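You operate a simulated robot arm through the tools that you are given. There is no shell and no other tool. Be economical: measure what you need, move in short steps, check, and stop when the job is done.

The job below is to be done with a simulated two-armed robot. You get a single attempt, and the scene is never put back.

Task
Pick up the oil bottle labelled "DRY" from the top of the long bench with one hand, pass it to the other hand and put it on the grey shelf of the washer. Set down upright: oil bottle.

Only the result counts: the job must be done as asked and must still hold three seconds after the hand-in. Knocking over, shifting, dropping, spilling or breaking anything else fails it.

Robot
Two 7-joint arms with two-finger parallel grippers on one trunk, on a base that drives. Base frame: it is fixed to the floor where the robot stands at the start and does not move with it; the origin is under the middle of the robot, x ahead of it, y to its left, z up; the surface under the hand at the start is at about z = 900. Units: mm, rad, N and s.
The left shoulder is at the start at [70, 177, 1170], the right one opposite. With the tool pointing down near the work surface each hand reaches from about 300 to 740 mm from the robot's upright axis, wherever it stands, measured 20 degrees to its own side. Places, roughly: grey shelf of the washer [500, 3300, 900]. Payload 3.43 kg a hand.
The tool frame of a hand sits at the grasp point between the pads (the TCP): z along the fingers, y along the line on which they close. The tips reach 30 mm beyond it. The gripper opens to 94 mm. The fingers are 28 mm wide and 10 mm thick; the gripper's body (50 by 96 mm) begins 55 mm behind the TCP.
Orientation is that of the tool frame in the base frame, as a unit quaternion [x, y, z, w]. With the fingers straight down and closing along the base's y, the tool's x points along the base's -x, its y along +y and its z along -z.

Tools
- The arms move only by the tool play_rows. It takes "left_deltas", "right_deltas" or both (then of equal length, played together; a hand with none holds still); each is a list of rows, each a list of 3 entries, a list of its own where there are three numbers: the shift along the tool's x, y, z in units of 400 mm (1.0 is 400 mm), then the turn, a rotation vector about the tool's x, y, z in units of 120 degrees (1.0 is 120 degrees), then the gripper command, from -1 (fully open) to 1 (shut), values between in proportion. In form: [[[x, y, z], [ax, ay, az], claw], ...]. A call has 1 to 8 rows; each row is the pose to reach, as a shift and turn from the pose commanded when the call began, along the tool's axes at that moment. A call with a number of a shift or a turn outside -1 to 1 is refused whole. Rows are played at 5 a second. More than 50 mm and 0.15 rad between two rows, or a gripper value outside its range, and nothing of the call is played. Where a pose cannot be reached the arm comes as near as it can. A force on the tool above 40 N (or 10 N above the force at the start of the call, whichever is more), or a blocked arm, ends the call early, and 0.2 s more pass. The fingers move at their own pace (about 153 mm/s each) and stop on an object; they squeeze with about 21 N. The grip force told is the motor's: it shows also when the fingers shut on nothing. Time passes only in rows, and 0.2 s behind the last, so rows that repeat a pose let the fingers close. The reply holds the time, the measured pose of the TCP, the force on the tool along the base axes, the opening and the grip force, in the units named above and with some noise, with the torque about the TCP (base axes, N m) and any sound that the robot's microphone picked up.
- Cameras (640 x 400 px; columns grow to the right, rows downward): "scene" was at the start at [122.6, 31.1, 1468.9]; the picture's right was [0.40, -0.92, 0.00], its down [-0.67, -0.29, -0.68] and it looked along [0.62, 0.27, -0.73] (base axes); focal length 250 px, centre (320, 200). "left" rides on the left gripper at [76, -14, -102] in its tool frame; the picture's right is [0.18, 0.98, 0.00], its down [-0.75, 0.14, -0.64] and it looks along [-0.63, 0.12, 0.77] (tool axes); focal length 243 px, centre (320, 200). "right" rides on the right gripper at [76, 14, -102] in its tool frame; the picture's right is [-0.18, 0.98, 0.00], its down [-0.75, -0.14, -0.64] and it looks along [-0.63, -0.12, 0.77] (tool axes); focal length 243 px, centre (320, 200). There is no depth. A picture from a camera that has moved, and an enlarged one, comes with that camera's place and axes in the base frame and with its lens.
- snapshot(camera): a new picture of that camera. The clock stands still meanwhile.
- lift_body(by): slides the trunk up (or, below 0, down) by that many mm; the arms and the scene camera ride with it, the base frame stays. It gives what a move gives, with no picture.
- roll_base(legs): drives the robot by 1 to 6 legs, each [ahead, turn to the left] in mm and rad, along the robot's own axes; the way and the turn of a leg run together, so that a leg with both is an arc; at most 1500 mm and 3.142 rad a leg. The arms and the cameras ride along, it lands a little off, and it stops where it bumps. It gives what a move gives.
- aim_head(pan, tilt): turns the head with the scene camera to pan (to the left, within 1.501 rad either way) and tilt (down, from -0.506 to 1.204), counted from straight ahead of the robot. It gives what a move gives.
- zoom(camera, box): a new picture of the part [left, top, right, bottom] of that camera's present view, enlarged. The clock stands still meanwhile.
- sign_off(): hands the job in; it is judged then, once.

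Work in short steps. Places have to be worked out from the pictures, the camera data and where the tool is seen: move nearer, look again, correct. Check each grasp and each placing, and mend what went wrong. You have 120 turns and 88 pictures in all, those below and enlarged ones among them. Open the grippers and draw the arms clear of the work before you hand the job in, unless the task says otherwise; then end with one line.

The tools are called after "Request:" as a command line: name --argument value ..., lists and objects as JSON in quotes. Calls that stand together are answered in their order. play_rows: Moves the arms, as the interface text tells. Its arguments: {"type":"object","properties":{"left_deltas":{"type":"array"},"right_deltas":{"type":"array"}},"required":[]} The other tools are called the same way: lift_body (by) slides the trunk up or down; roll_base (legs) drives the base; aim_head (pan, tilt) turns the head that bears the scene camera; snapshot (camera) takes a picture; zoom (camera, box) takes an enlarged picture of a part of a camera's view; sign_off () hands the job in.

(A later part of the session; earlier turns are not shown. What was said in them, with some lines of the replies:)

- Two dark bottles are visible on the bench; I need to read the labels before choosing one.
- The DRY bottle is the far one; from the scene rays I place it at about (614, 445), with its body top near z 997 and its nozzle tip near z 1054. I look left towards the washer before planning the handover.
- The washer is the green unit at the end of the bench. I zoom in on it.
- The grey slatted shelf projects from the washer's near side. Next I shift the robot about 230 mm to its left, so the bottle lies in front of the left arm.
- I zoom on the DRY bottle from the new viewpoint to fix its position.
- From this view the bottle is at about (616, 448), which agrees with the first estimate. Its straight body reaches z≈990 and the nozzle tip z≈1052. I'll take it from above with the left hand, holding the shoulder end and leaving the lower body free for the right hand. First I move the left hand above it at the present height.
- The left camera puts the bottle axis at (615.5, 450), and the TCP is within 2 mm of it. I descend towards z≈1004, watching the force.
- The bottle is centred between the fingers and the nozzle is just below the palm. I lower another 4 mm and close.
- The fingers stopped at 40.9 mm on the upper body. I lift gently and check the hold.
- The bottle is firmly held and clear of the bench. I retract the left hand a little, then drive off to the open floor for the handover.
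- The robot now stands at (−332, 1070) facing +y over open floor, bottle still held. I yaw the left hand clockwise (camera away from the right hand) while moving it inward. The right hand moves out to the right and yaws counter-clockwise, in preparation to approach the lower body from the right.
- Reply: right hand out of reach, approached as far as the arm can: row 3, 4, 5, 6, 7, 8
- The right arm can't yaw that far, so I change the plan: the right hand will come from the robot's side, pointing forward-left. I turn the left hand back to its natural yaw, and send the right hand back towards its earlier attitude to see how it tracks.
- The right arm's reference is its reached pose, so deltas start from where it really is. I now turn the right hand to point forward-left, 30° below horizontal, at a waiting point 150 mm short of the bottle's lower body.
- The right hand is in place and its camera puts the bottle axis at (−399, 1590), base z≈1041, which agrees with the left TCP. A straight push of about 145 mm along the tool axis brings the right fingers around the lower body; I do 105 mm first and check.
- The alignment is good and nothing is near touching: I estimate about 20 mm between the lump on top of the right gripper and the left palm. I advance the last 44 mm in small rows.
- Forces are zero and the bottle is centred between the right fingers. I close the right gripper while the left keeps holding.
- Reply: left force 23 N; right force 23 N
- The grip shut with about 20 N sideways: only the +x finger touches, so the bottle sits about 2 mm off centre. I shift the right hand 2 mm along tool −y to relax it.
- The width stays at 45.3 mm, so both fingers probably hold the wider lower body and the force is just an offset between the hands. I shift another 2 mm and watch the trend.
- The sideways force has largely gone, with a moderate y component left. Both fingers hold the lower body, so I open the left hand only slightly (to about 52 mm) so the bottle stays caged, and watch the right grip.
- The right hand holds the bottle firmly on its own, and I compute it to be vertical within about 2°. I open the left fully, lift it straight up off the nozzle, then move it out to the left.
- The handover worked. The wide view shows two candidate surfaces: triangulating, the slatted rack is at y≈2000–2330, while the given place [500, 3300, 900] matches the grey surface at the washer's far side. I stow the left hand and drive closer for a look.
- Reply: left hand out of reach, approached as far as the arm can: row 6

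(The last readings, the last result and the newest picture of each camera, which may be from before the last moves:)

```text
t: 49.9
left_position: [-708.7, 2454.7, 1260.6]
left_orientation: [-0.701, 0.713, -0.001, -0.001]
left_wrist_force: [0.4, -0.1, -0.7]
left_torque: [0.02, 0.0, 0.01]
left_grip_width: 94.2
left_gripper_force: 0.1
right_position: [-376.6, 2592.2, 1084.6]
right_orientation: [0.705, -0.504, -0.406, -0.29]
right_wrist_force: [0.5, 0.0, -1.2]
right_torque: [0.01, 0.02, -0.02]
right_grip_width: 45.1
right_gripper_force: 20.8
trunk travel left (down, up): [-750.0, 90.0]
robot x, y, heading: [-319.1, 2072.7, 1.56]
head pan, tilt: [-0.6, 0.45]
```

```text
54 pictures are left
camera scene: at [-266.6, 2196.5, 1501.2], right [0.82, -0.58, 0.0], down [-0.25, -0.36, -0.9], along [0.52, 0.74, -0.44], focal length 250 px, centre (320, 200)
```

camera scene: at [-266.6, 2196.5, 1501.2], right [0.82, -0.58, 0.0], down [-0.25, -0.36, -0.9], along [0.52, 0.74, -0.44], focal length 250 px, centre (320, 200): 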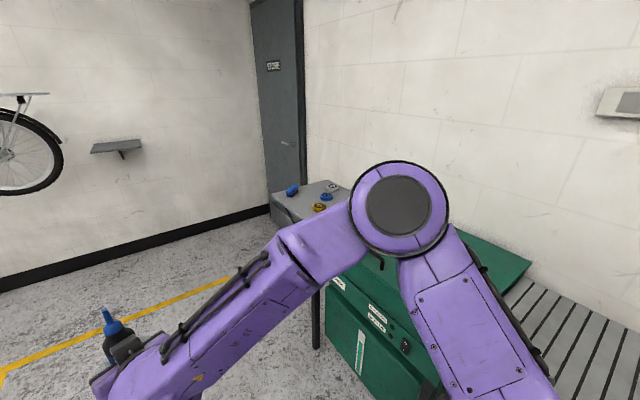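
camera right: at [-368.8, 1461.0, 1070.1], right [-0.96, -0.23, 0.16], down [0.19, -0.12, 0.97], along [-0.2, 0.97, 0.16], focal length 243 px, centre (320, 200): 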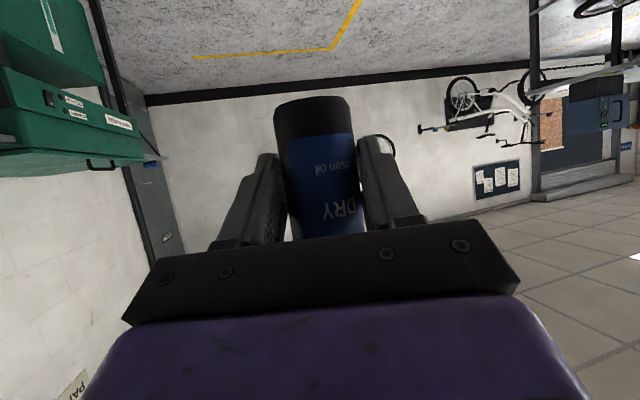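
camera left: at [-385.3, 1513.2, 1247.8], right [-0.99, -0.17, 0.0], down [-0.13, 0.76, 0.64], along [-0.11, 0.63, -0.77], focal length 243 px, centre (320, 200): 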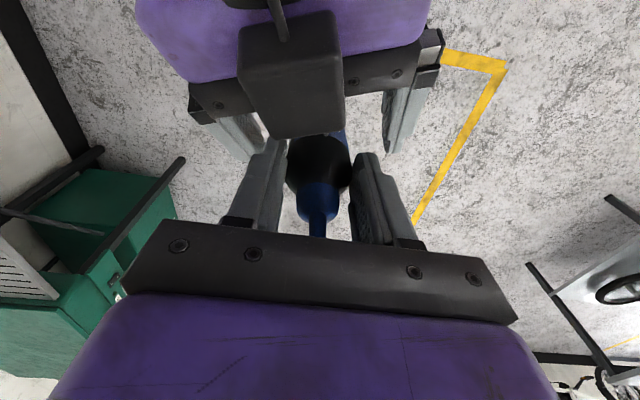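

The flat grey surface with a few small items projects to about (400, 3240), matching the stated place. I drive up alongside, keeping off the washer front, and turn to face it.

Request:
roll_base --legs '[[0, 0.16], [1100, 0], [0, -1.72]]'

Request:
aim_head --pan 0.2 --tilt 0.5

Request:
snapshot --camera "scene"

```text
t: 60.4
left_position: [-93.6, 3555.4, 1260.4]
left_orientation: [0.007, 1.0, 0.0, -0.001]
left_wrist_force: [0.5, 0.6, 0.4]
left_torque: [-0.02, 0.01, -0.01]
left_grip_width: 94.0
left_gripper_force: 0.1
right_position: [44.1, 3224.3, 1083.4]
right_orientation: [-0.145, 0.855, 0.083, 0.491]
right_wrist_force: [0.2, 0.4, -1.4]
right_torque: [0.0, 0.05, -0.03]
right_grip_width: 45.0
right_gripper_force: 21.4
trunk travel left (down, up): [-750.0, 90.0]
robot x, y, heading: [-473.0, 3167.0, -0.01]
head pan, tilt: [-0.6, 0.45]
```

```text
t: 61.5
left_position: [-93.8, 3557.1, 1259.7]
left_orientation: [0.007, 1.0, 0.0, 0.0]
left_wrist_force: [0.4, -0.1, -0.5]
left_torque: [0.02, 0.0, 0.01]
left_grip_width: 93.8
left_gripper_force: 0.1
right_position: [44.5, 3224.4, 1084.3]
right_orientation: [-0.145, 0.855, 0.083, 0.492]
right_wrist_force: [0.3, 0.0, -1.4]
right_torque: [-0.01, -0.02, 0.0]
right_grip_width: 45.1
right_gripper_force: 21.0
trunk travel left (down, up): [-750.0, 90.0]
robot x, y, heading: [-474.5, 3167.6, -0.013]
head pan, tilt: [0.201, 0.499]
```

```text
53 pictures are left
camera scene: at [-336.0, 3182.2, 1496.8], right [0.19, -0.98, 0.0], down [-0.47, -0.09, -0.88], along [0.86, 0.16, -0.48], focal length 250 px, centre (320, 200)
```

scene: 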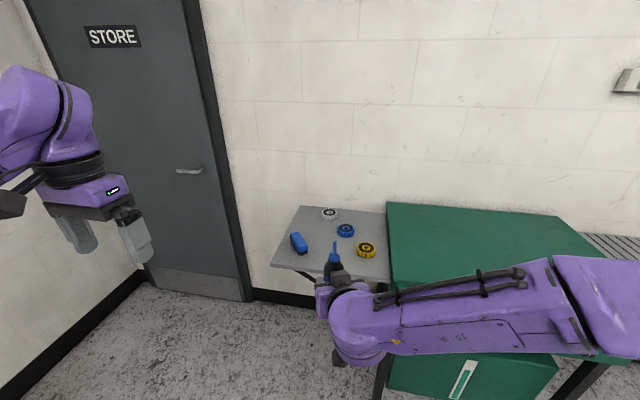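

The flat grey shelf on the washer's far side spans roughly x 256–655, y 3070–3465, holding four small items. A free spot is around (325, 3275), at least 130 mm from every item. I drive 240 mm ahead and look again.

Request:
roll_base --legs '[[240, 0]]'

Request:
aim_head --pan 0.25 --tilt 0.75

Request:
snapshot --camera "scene"

Request:
snapshot --camera "right"

```text
t: 63.3
left_position: [145.1, 3553.7, 1259.9]
left_orientation: [0.007, 1.0, 0.0, 0.001]
left_wrist_force: [-0.2, 0.9, -0.3]
left_torque: [0.0, -0.01, 0.02]
left_grip_width: 94.1
left_gripper_force: 0.0
right_position: [285.7, 3222.1, 1083.3]
right_orientation: [-0.145, 0.855, 0.084, 0.491]
right_wrist_force: [0.4, -0.1, -0.5]
right_torque: [-0.01, 0.01, -0.02]
right_grip_width: 44.6
right_gripper_force: 20.7
trunk travel left (down, up): [-750.0, 90.0]
robot x, y, heading: [-233.5, 3162.4, -0.01]
head pan, tilt: [0.201, 0.499]
```

```text
t: 64.1
left_position: [147.6, 3554.9, 1260.3]
left_orientation: [0.005, 1.0, 0.0, 0.0]
left_wrist_force: [0.8, 0.5, -0.6]
left_torque: [-0.01, 0.02, 0.02]
left_grip_width: 93.9
left_gripper_force: 0.1
right_position: [286.0, 3221.4, 1083.9]
right_orientation: [-0.144, 0.855, 0.083, 0.491]
right_wrist_force: [0.7, 0.3, -1.8]
right_torque: [-0.01, 0.01, 0.0]
right_grip_width: 44.7
right_gripper_force: 21.4
trunk travel left (down, up): [-750.0, 90.0]
robot x, y, heading: [-235.2, 3165.1, -0.01]
head pan, tilt: [0.25, 0.75]
```

```text
52 pictures are left
camera scene: at [-103.5, 3181.7, 1474.8], right [0.23, -0.97, 0.0], down [-0.66, -0.16, -0.73], along [0.71, 0.17, -0.68], focal length 250 px, centre (320, 200)
```

scene: 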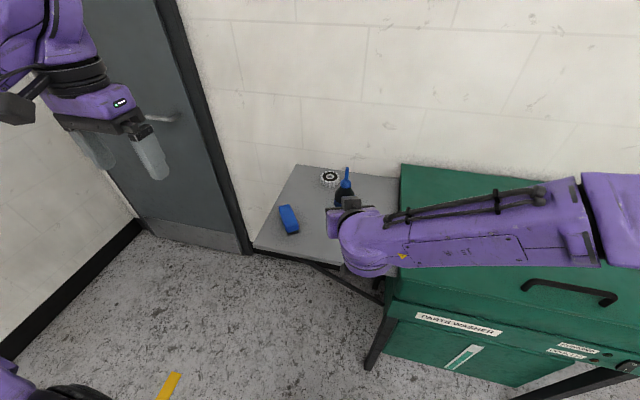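

```text
51 pictures are left
camera right: at [160.1, 3193.3, 1070.0], right [-0.24, 0.96, 0.16], down [-0.12, -0.19, 0.97], along [0.96, 0.21, 0.16], focal length 243 px, centre (320, 200)
```

right: 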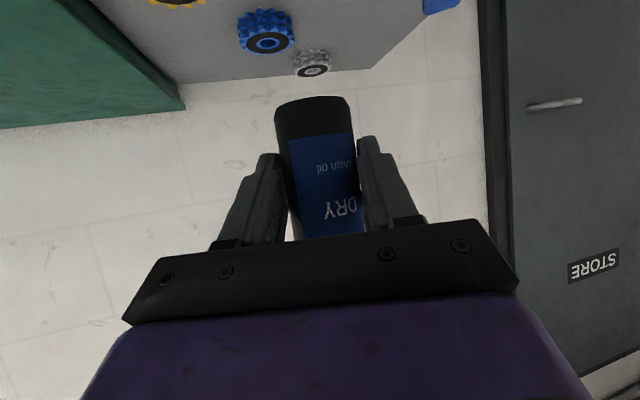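

From here the right forearm would come down close over the washer lid and its handle. I re-park at an angle (about (−112, 3563), heading −0.70) so the forearm stays off the washer front: back out first, then drive round.

Request:
roll_base --legs '[[-250, 0], [0, 0.827], [545, 0], [0, -1.517]]'

Request:
aim_head --pan 0.25 --tilt 0.75

Request:
snapshot --camera "scene"

Request:
snapshot --camera "left"

```text
t: 74.5
left_position: [430.8, 3613.8, 1260.1]
left_orientation: [0.35, 0.937, 0.0, 0.0]
left_wrist_force: [0.6, -0.1, 0.8]
left_torque: [0.01, -0.02, 0.01]
left_grip_width: 94.1
left_gripper_force: 0.2
right_position: [322.1, 3271.2, 1084.7]
right_orientation: [0.158, 0.853, -0.091, 0.49]
right_wrist_force: [-0.4, -1.0, -0.9]
right_torque: [0.0, 0.01, 0.01]
right_grip_width: 43.8
right_gripper_force: 21.0
trunk travel left (down, up): [-750.0, 90.0]
robot x, y, heading: [-112.3, 3565.0, -0.711]
head pan, tilt: [0.25, 0.75]
```

```text
t: 75.1
left_position: [430.5, 3613.3, 1260.2]
left_orientation: [0.35, 0.937, 0.0, 0.0]
left_wrist_force: [-1.1, -0.7, 0.3]
left_torque: [0.0, 0.02, 0.02]
left_grip_width: 94.0
left_gripper_force: 0.0
right_position: [321.5, 3271.0, 1083.6]
right_orientation: [0.157, 0.853, -0.09, 0.489]
right_wrist_force: [-0.9, 0.3, -1.0]
right_torque: [0.01, 0.03, 0.0]
right_grip_width: 43.8
right_gripper_force: 21.6
trunk travel left (down, up): [-750.0, 90.0]
robot x, y, heading: [-112.1, 3568.3, -0.718]
head pan, tilt: [0.25, 0.75]
```

```text
50 pictures are left
camera scene: at [-0.2, 3491.2, 1474.8], right [-0.45, -0.89, 0.0], down [-0.61, 0.31, -0.73], along [0.65, -0.33, -0.68], focal length 250 px, centre (320, 200)
```

scene: 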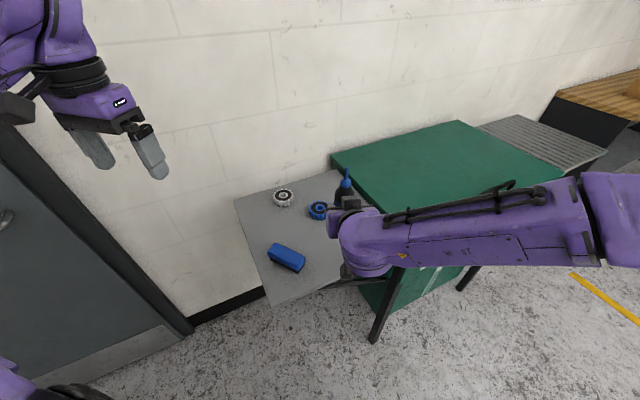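

```text
49 pictures are left
camera left: at [362.2, 3653.7, 1361.9], right [0.51, 0.86, 0.0], down [0.66, -0.39, 0.64], along [0.55, -0.32, -0.77], focal length 243 px, centre (320, 200)
```

left: 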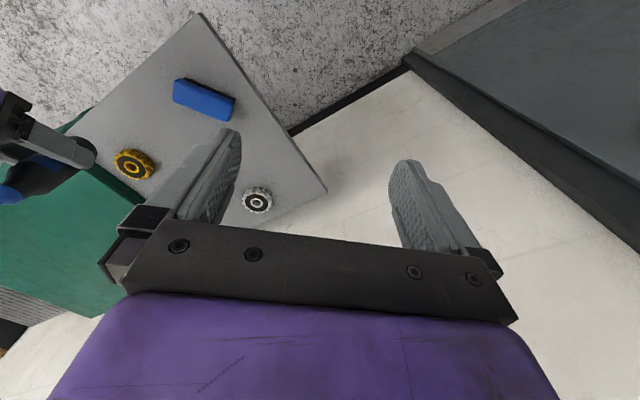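

The robot is parked well and the forearm is clear of the washer; the left camera now gives a useful side view. Left and scene rays together suggest the shelf's front edge is at x≈270–280 and its top may be a little under 900. I move 20 mm deeper and down 100 mm.

Request:
play_rows --right_deltas '[[[0.064, 0, 0.056], [0, 0, 0], 1], [[0.128, 0, 0.112], [0, 0, 0], 1], [[0.191, 0, 0.168], [0, 0, 0], 1]]'

Request:
snapshot --camera "right"

Request:
snapshot --camera "left"

Request:
snapshot --camera "scene"

```text
t: 75.9
left_position: [432.3, 3614.0, 1258.7]
left_orientation: [0.35, 0.937, 0.0, -0.001]
left_wrist_force: [-0.6, 0.2, -0.2]
left_torque: [0.03, 0.03, -0.02]
left_grip_width: 94.0
left_gripper_force: 0.1
right_position: [341.3, 3264.3, 984.0]
right_orientation: [0.159, 0.853, -0.091, 0.489]
right_wrist_force: [0.8, 0.1, -0.6]
right_torque: [0.02, 0.0, -0.01]
right_grip_width: 43.3
right_gripper_force: 21.2
trunk travel left (down, up): [-750.0, 90.0]
robot x, y, heading: [-115.2, 3563.3, -0.721]
head pan, tilt: [0.25, 0.75]
```

```text
48 pictures are left
camera right: at [226.5, 3322.2, 970.2], right [0.44, 0.88, 0.16], down [-0.21, -0.07, 0.97], along [0.87, -0.46, 0.16], focal length 243 px, centre (320, 200)
```

right: 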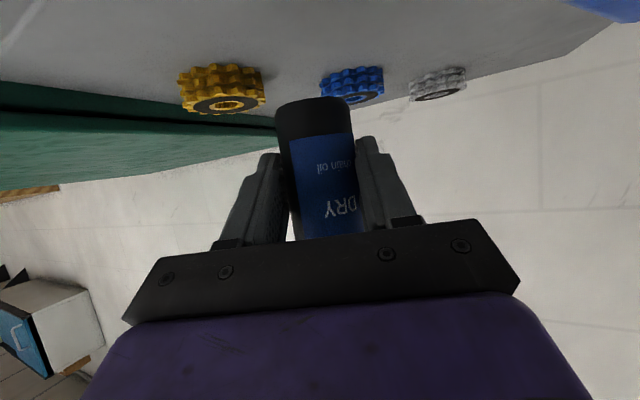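

```text
47 pictures are left
camera left: at [363.1, 3653.6, 1361.6], right [0.51, 0.86, 0.0], down [0.66, -0.39, 0.64], along [0.55, -0.32, -0.77], focal length 243 px, centre (320, 200)
```

left: 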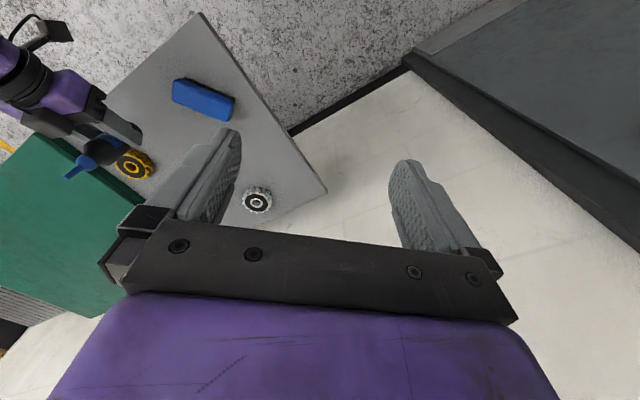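

```text
46 pictures are left
camera scene: at [0.6, 3491.1, 1474.8], right [-0.45, -0.89, 0.0], down [-0.61, 0.31, -0.73], along [0.65, -0.33, -0.68], focal length 250 px, centre (320, 200)
```

scene: 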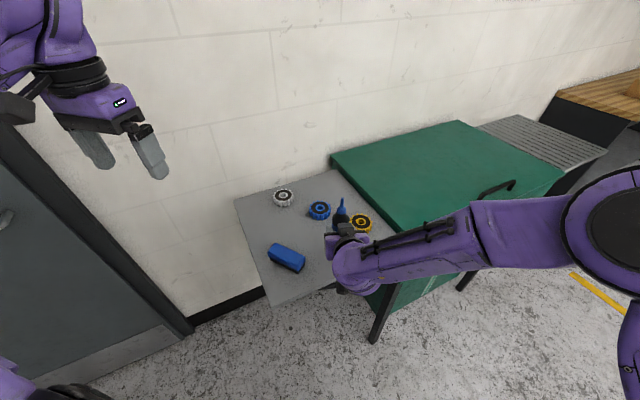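

The spot is clear, with about 50 mm to the yellow cassette, and the arm is free. I lower 32 mm more and then feel for contact.

Request:
play_rows --right_deltas '[[[0.035, 0, 0.02], [0, 0, 0], 1], [[0.069, 0, 0.04], [0, 0, 0], 1]]'

Request:
zoom --camera "right" --box '[160, 40, 480, 240]'

```text
t: 76.5
left_position: [431.0, 3613.1, 1260.2]
left_orientation: [0.35, 0.937, 0.0, 0.0]
left_wrist_force: [0.8, -0.6, -0.4]
left_torque: [-0.01, 0.01, 0.03]
left_grip_width: 94.0
left_gripper_force: 0.1
right_position: [339.9, 3264.0, 952.4]
right_orientation: [0.158, 0.853, -0.091, 0.489]
right_wrist_force: [1.1, -0.4, -1.3]
right_torque: [0.01, 0.01, -0.02]
right_grip_width: 43.7
right_gripper_force: 20.9
trunk travel left (down, up): [-750.0, 90.0]
robot x, y, heading: [-112.2, 3562.4, -0.711]
head pan, tilt: [0.25, 0.75]
```

```text
2.00 times, centred on (320, 140) of right
camera zoom: at [226.4, 3322.5, 938.2], right [0.44, 0.88, 0.16], down [-0.21, -0.07, 0.97], along [0.87, -0.46, 0.16], focal length 485 px, centre (320, 320)
```

zoom: 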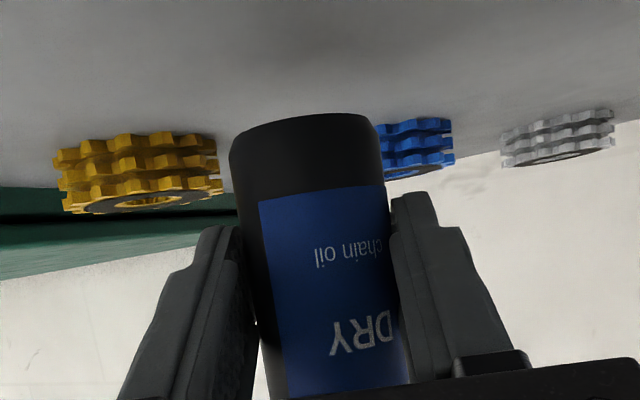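

There's no contact yet at TCP z 952. I step down in 3 mm rows.

Request:
play_rows --right_deltas '[[[0.0065, 0, 0.00375], [0, 0, 0], 1], [[0.013, 0, 0.0075], [0, 0, 0], 1], [[0.0195, 0, 0.01125], [0, 0, 0], 1]]'

```text
t: 77.3
left_position: [429.8, 3614.4, 1260.5]
left_orientation: [0.351, 0.937, 0.0, 0.0]
left_wrist_force: [0.4, 0.0, -0.3]
left_torque: [-0.04, 0.01, 0.0]
left_grip_width: 94.1
left_gripper_force: 0.0
right_position: [340.0, 3264.1, 943.4]
right_orientation: [0.158, 0.853, -0.091, 0.489]
right_wrist_force: [-0.4, -0.4, -0.7]
right_torque: [0.0, 0.0, -0.01]
right_grip_width: 43.4
right_gripper_force: 20.8
trunk travel left (down, up): [-750.0, 90.0]
robot x, y, heading: [-113.7, 3559.5, -0.714]
head pan, tilt: [0.25, 0.75]
```

Still free at 943, so I keep feeling downward in 2 mm rows.

Request:
play_rows --right_deltas '[[[0.0043, 0, 0.0025], [0, 0, 0], 1], [[0.0087, 0, 0.005], [0, 0, 0], 1], [[0.0087, 0, 0.005], [0, 0, 0], 1]]'

Request:
zoom --camera "right" --box '[160, 40, 480, 240]'

```text
t: 78.1
left_position: [431.9, 3613.2, 1260.1]
left_orientation: [0.35, 0.937, 0.0, 0.0]
left_wrist_force: [0.0, 0.2, 0.3]
left_torque: [0.02, 0.01, 0.03]
left_grip_width: 93.8
left_gripper_force: 0.0
right_position: [339.7, 3263.8, 939.9]
right_orientation: [0.159, 0.853, -0.091, 0.489]
right_wrist_force: [0.2, 0.5, -1.8]
right_torque: [0.0, 0.02, 0.0]
right_grip_width: 43.5
right_gripper_force: 21.2
trunk travel left (down, up): [-750.0, 90.0]
robot x, y, heading: [-112.4, 3562.9, -0.714]
head pan, tilt: [0.25, 0.75]
```

```text
2.00 times, centred on (320, 140) of right
camera zoom: at [225.9, 3322.8, 925.4], right [0.44, 0.88, 0.16], down [-0.21, -0.07, 0.97], along [0.87, -0.46, 0.16], focal length 485 px, centre (320, 320)
```

zoom: 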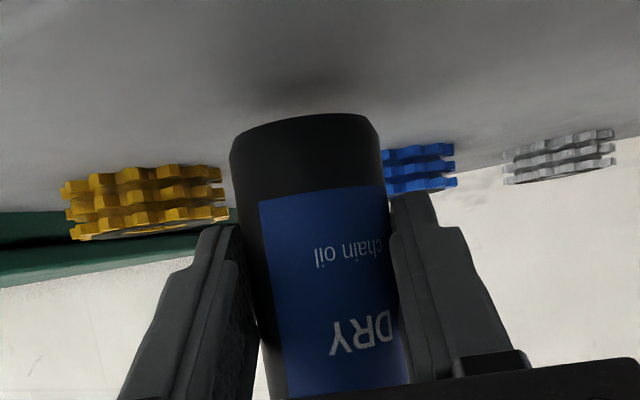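

A contact shadow is forming under the base, but there's no force yet. I go down another 8 mm in 2 mm rows.

Request:
play_rows --right_deltas '[[[0.0043, 0, 0.0025], [0, 0, 0], 1], [[0.0087, 0, 0.005], [0, 0, 0], 1], [[0.013, 0, 0.0075], [0, 0, 0], 1], [[0.0173, 0, 0.01], [0, 0, 0], 1]]'

Request:
zoom --camera "right" --box '[160, 40, 480, 240]'

```text
t: 79.1
left_position: [430.5, 3614.5, 1260.3]
left_orientation: [0.35, 0.937, 0.0, 0.0]
left_wrist_force: [-0.1, 0.0, 0.1]
left_torque: [0.0, 0.01, 0.0]
left_grip_width: 93.9
left_gripper_force: 0.2
right_position: [339.6, 3263.8, 930.9]
right_orientation: [0.157, 0.853, -0.09, 0.489]
right_wrist_force: [-0.1, 0.0, -1.5]
right_torque: [-0.01, 0.01, -0.01]
right_grip_width: 43.4
right_gripper_force: 21.3
trunk travel left (down, up): [-750.0, 90.0]
robot x, y, heading: [-112.7, 3561.0, -0.717]
head pan, tilt: [0.25, 0.75]
```

```text
2.00 times, centred on (320, 140) of right
camera zoom: at [226.0, 3322.8, 917.3], right [0.44, 0.88, 0.16], down [-0.21, -0.07, 0.97], along [0.87, -0.46, 0.16], focal length 485 px, centre (320, 320)
```

zoom: 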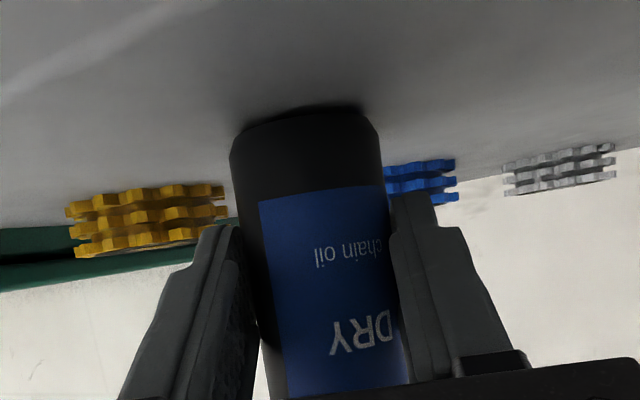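

The base is nearly touching the shelf's shadow. I go a further 4 mm in 1 mm rows.

Request:
play_rows --right_deltas '[[[0.0022, 0, 0.00125], [0, 0, 0], 1], [[0.0043, 0, 0.0025], [0, 0, 0], 1], [[0.0065, 0, 0.00375], [0, 0, 0], 1], [[0.0087, 0, 0.005], [0, 0, 0], 1]]'

Request:
zoom --camera "right" --box '[210, 70, 370, 170]'

```text
t: 80.1
left_position: [429.5, 3615.4, 1259.8]
left_orientation: [0.35, 0.937, 0.0, 0.0]
left_wrist_force: [0.4, -0.1, 0.3]
left_torque: [-0.01, 0.05, -0.03]
left_grip_width: 94.0
left_gripper_force: 0.0
right_position: [339.7, 3265.5, 928.0]
right_orientation: [0.158, 0.852, -0.091, 0.491]
right_wrist_force: [1.1, 0.9, 9.6]
right_torque: [-0.13, 0.02, -0.04]
right_grip_width: 43.2
right_gripper_force: 21.4
trunk travel left (down, up): [-750.0, 90.0]
robot x, y, heading: [-109.2, 3565.6, -0.715]
head pan, tilt: [0.25, 0.75]
```

```text
4.00 times, centred on (290, 120) of right
camera zoom: at [226.0, 3322.9, 914.7], right [0.44, 0.88, 0.16], down [-0.22, -0.07, 0.97], along [0.87, -0.46, 0.16], focal length 970 px, centre (440, 520)
```

zoom: 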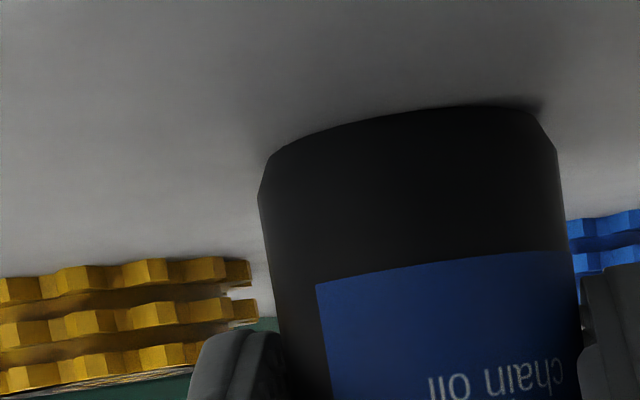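

Contact: +10 N upward with the base flush on the shelf. I open the fingers gradually to about 60 mm only, so they stay off the yellow cassette.

Request:
play_rows --right_deltas '[[[0, 0, 0], [0, 0, 0], 0.05], [[0, 0, 0], [0, 0, 0], -0.1], [[0, 0, 0], [0, 0, 0], -0.25], [[0, 0, 0], [0, 0, 0], -0.35], [[0, 0, 0], [0, 0, 0], -0.35]]'

Request:
snapshot --camera "right"

Request:
zoom --camera "scene" --box '[240, 160, 420, 300]'

```text
t: 81.3
left_position: [431.0, 3615.2, 1260.7]
left_orientation: [0.349, 0.937, 0.001, 0.0]
left_wrist_force: [-0.7, -0.6, 0.2]
left_torque: [0.0, 0.05, 0.0]
left_grip_width: 93.9
left_gripper_force: 0.0
right_position: [340.3, 3263.6, 927.4]
right_orientation: [0.158, 0.853, -0.09, 0.488]
right_wrist_force: [-0.7, -0.2, -0.4]
right_torque: [0.04, 0.0, -0.02]
right_grip_width: 63.2
right_gripper_force: 0.1
trunk travel left (down, up): [-750.0, 90.0]
robot x, y, heading: [-109.7, 3562.2, -0.716]
head pan, tilt: [0.25, 0.75]
```

```text
41 pictures are left
camera right: at [225.8, 3322.7, 913.5], right [0.44, 0.88, 0.16], down [-0.21, -0.07, 0.97], along [0.87, -0.46, 0.16], focal length 243 px, centre (320, 200)
```

right: 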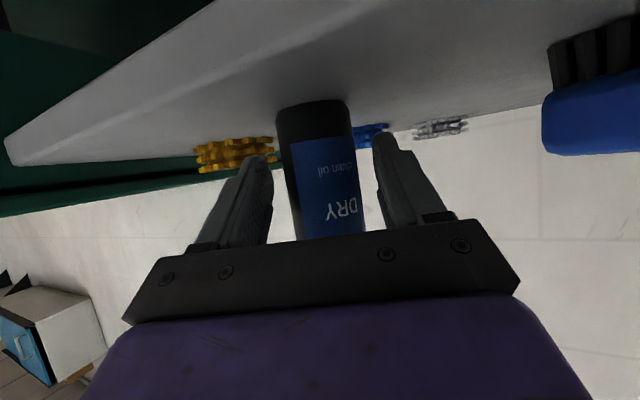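

```text
2.86 times, centred on (330, 230) of scene
camera zoom: at [-0.4, 3491.4, 1474.8], right [-0.45, -0.89, 0.0], down [-0.61, 0.31, -0.73], along [0.65, -0.33, -0.68], focal length 713 px, centre (291, 114)
```

zoom: 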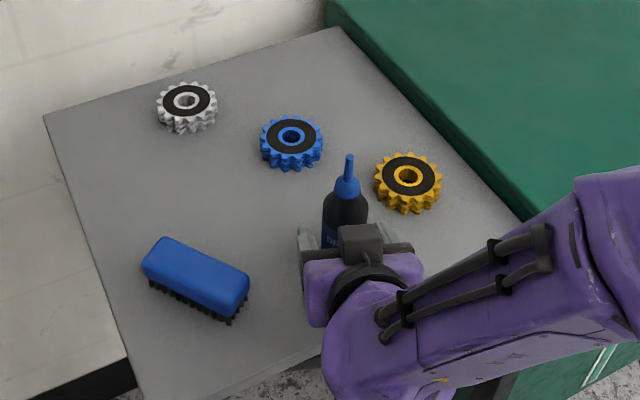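

The bottle stands free on the shelf and no other item has moved. I withdraw the hand straight back along its axis.

Request:
play_rows --right_deltas '[[[0, 0, -0.04], [0, 0, 0], -0.35], [[0, 0, -0.1], [0, 0, 0], -0.35], [[0, 0, -0.18], [0, 0, 0], -0.35], [[0, 0, -0.28], [0, 0, 0], -0.5], [[0, 0, -0.38], [0, 0, 0], -1], [[0, 0, -0.45], [0, 0, 0], -1]]'

Request:
snapshot --camera "right"

Request:
zoom --camera "scene" --box '[240, 160, 420, 300]'

```text
t: 82.7
left_position: [429.7, 3614.8, 1261.3]
left_orientation: [0.35, 0.937, 0.0, 0.0]
left_wrist_force: [0.5, -0.7, -0.7]
left_torque: [0.01, -0.02, 0.0]
left_grip_width: 93.9
left_gripper_force: 0.0
right_position: [195.2, 3320.0, 1019.4]
right_orientation: [0.158, 0.853, -0.091, 0.49]
right_wrist_force: [-0.3, -0.1, 0.6]
right_torque: [-0.01, 0.04, -0.01]
right_grip_width: 94.2
right_gripper_force: 0.0
trunk travel left (down, up): [-750.0, 90.0]
robot x, y, heading: [-114.8, 3557.1, -0.714]
head pan, tilt: [0.25, 0.75]
```

```text
39 pictures are left
camera right: at [79.5, 3379.1, 1005.5], right [0.44, 0.88, 0.16], down [-0.21, -0.07, 0.97], along [0.87, -0.46, 0.16], focal length 243 px, centre (320, 200)
```

right: 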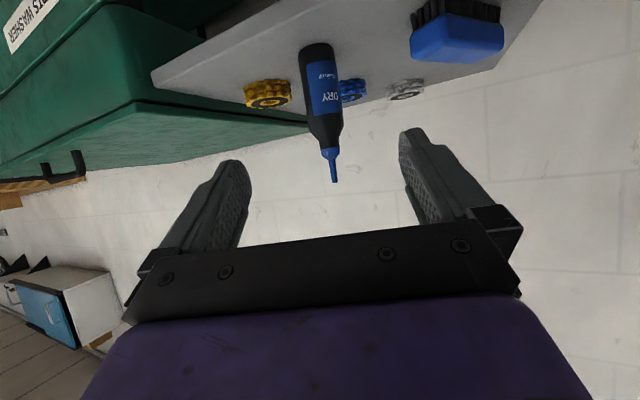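

```text
2.86 times, centred on (330, 230) of scene
camera zoom: at [-1.6, 3491.6, 1474.9], right [-0.45, -0.89, 0.0], down [-0.61, 0.31, -0.73], along [0.65, -0.33, -0.68], focal length 713 px, centre (291, 114)
```

zoom: 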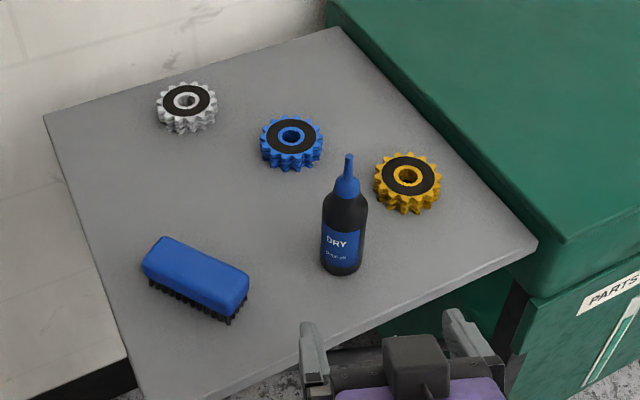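

The DRY bottle stands upright on the grey shelf, nothing else is disturbed, both grippers are open and both arms are clear. I hand in.

Request:
sign_off

```text
The job is handed in.
```

The "DRY" oil bottle was picked up with the left hand, passed to the right, and now stands upright on the washer's grey shelf; no other item was moved.
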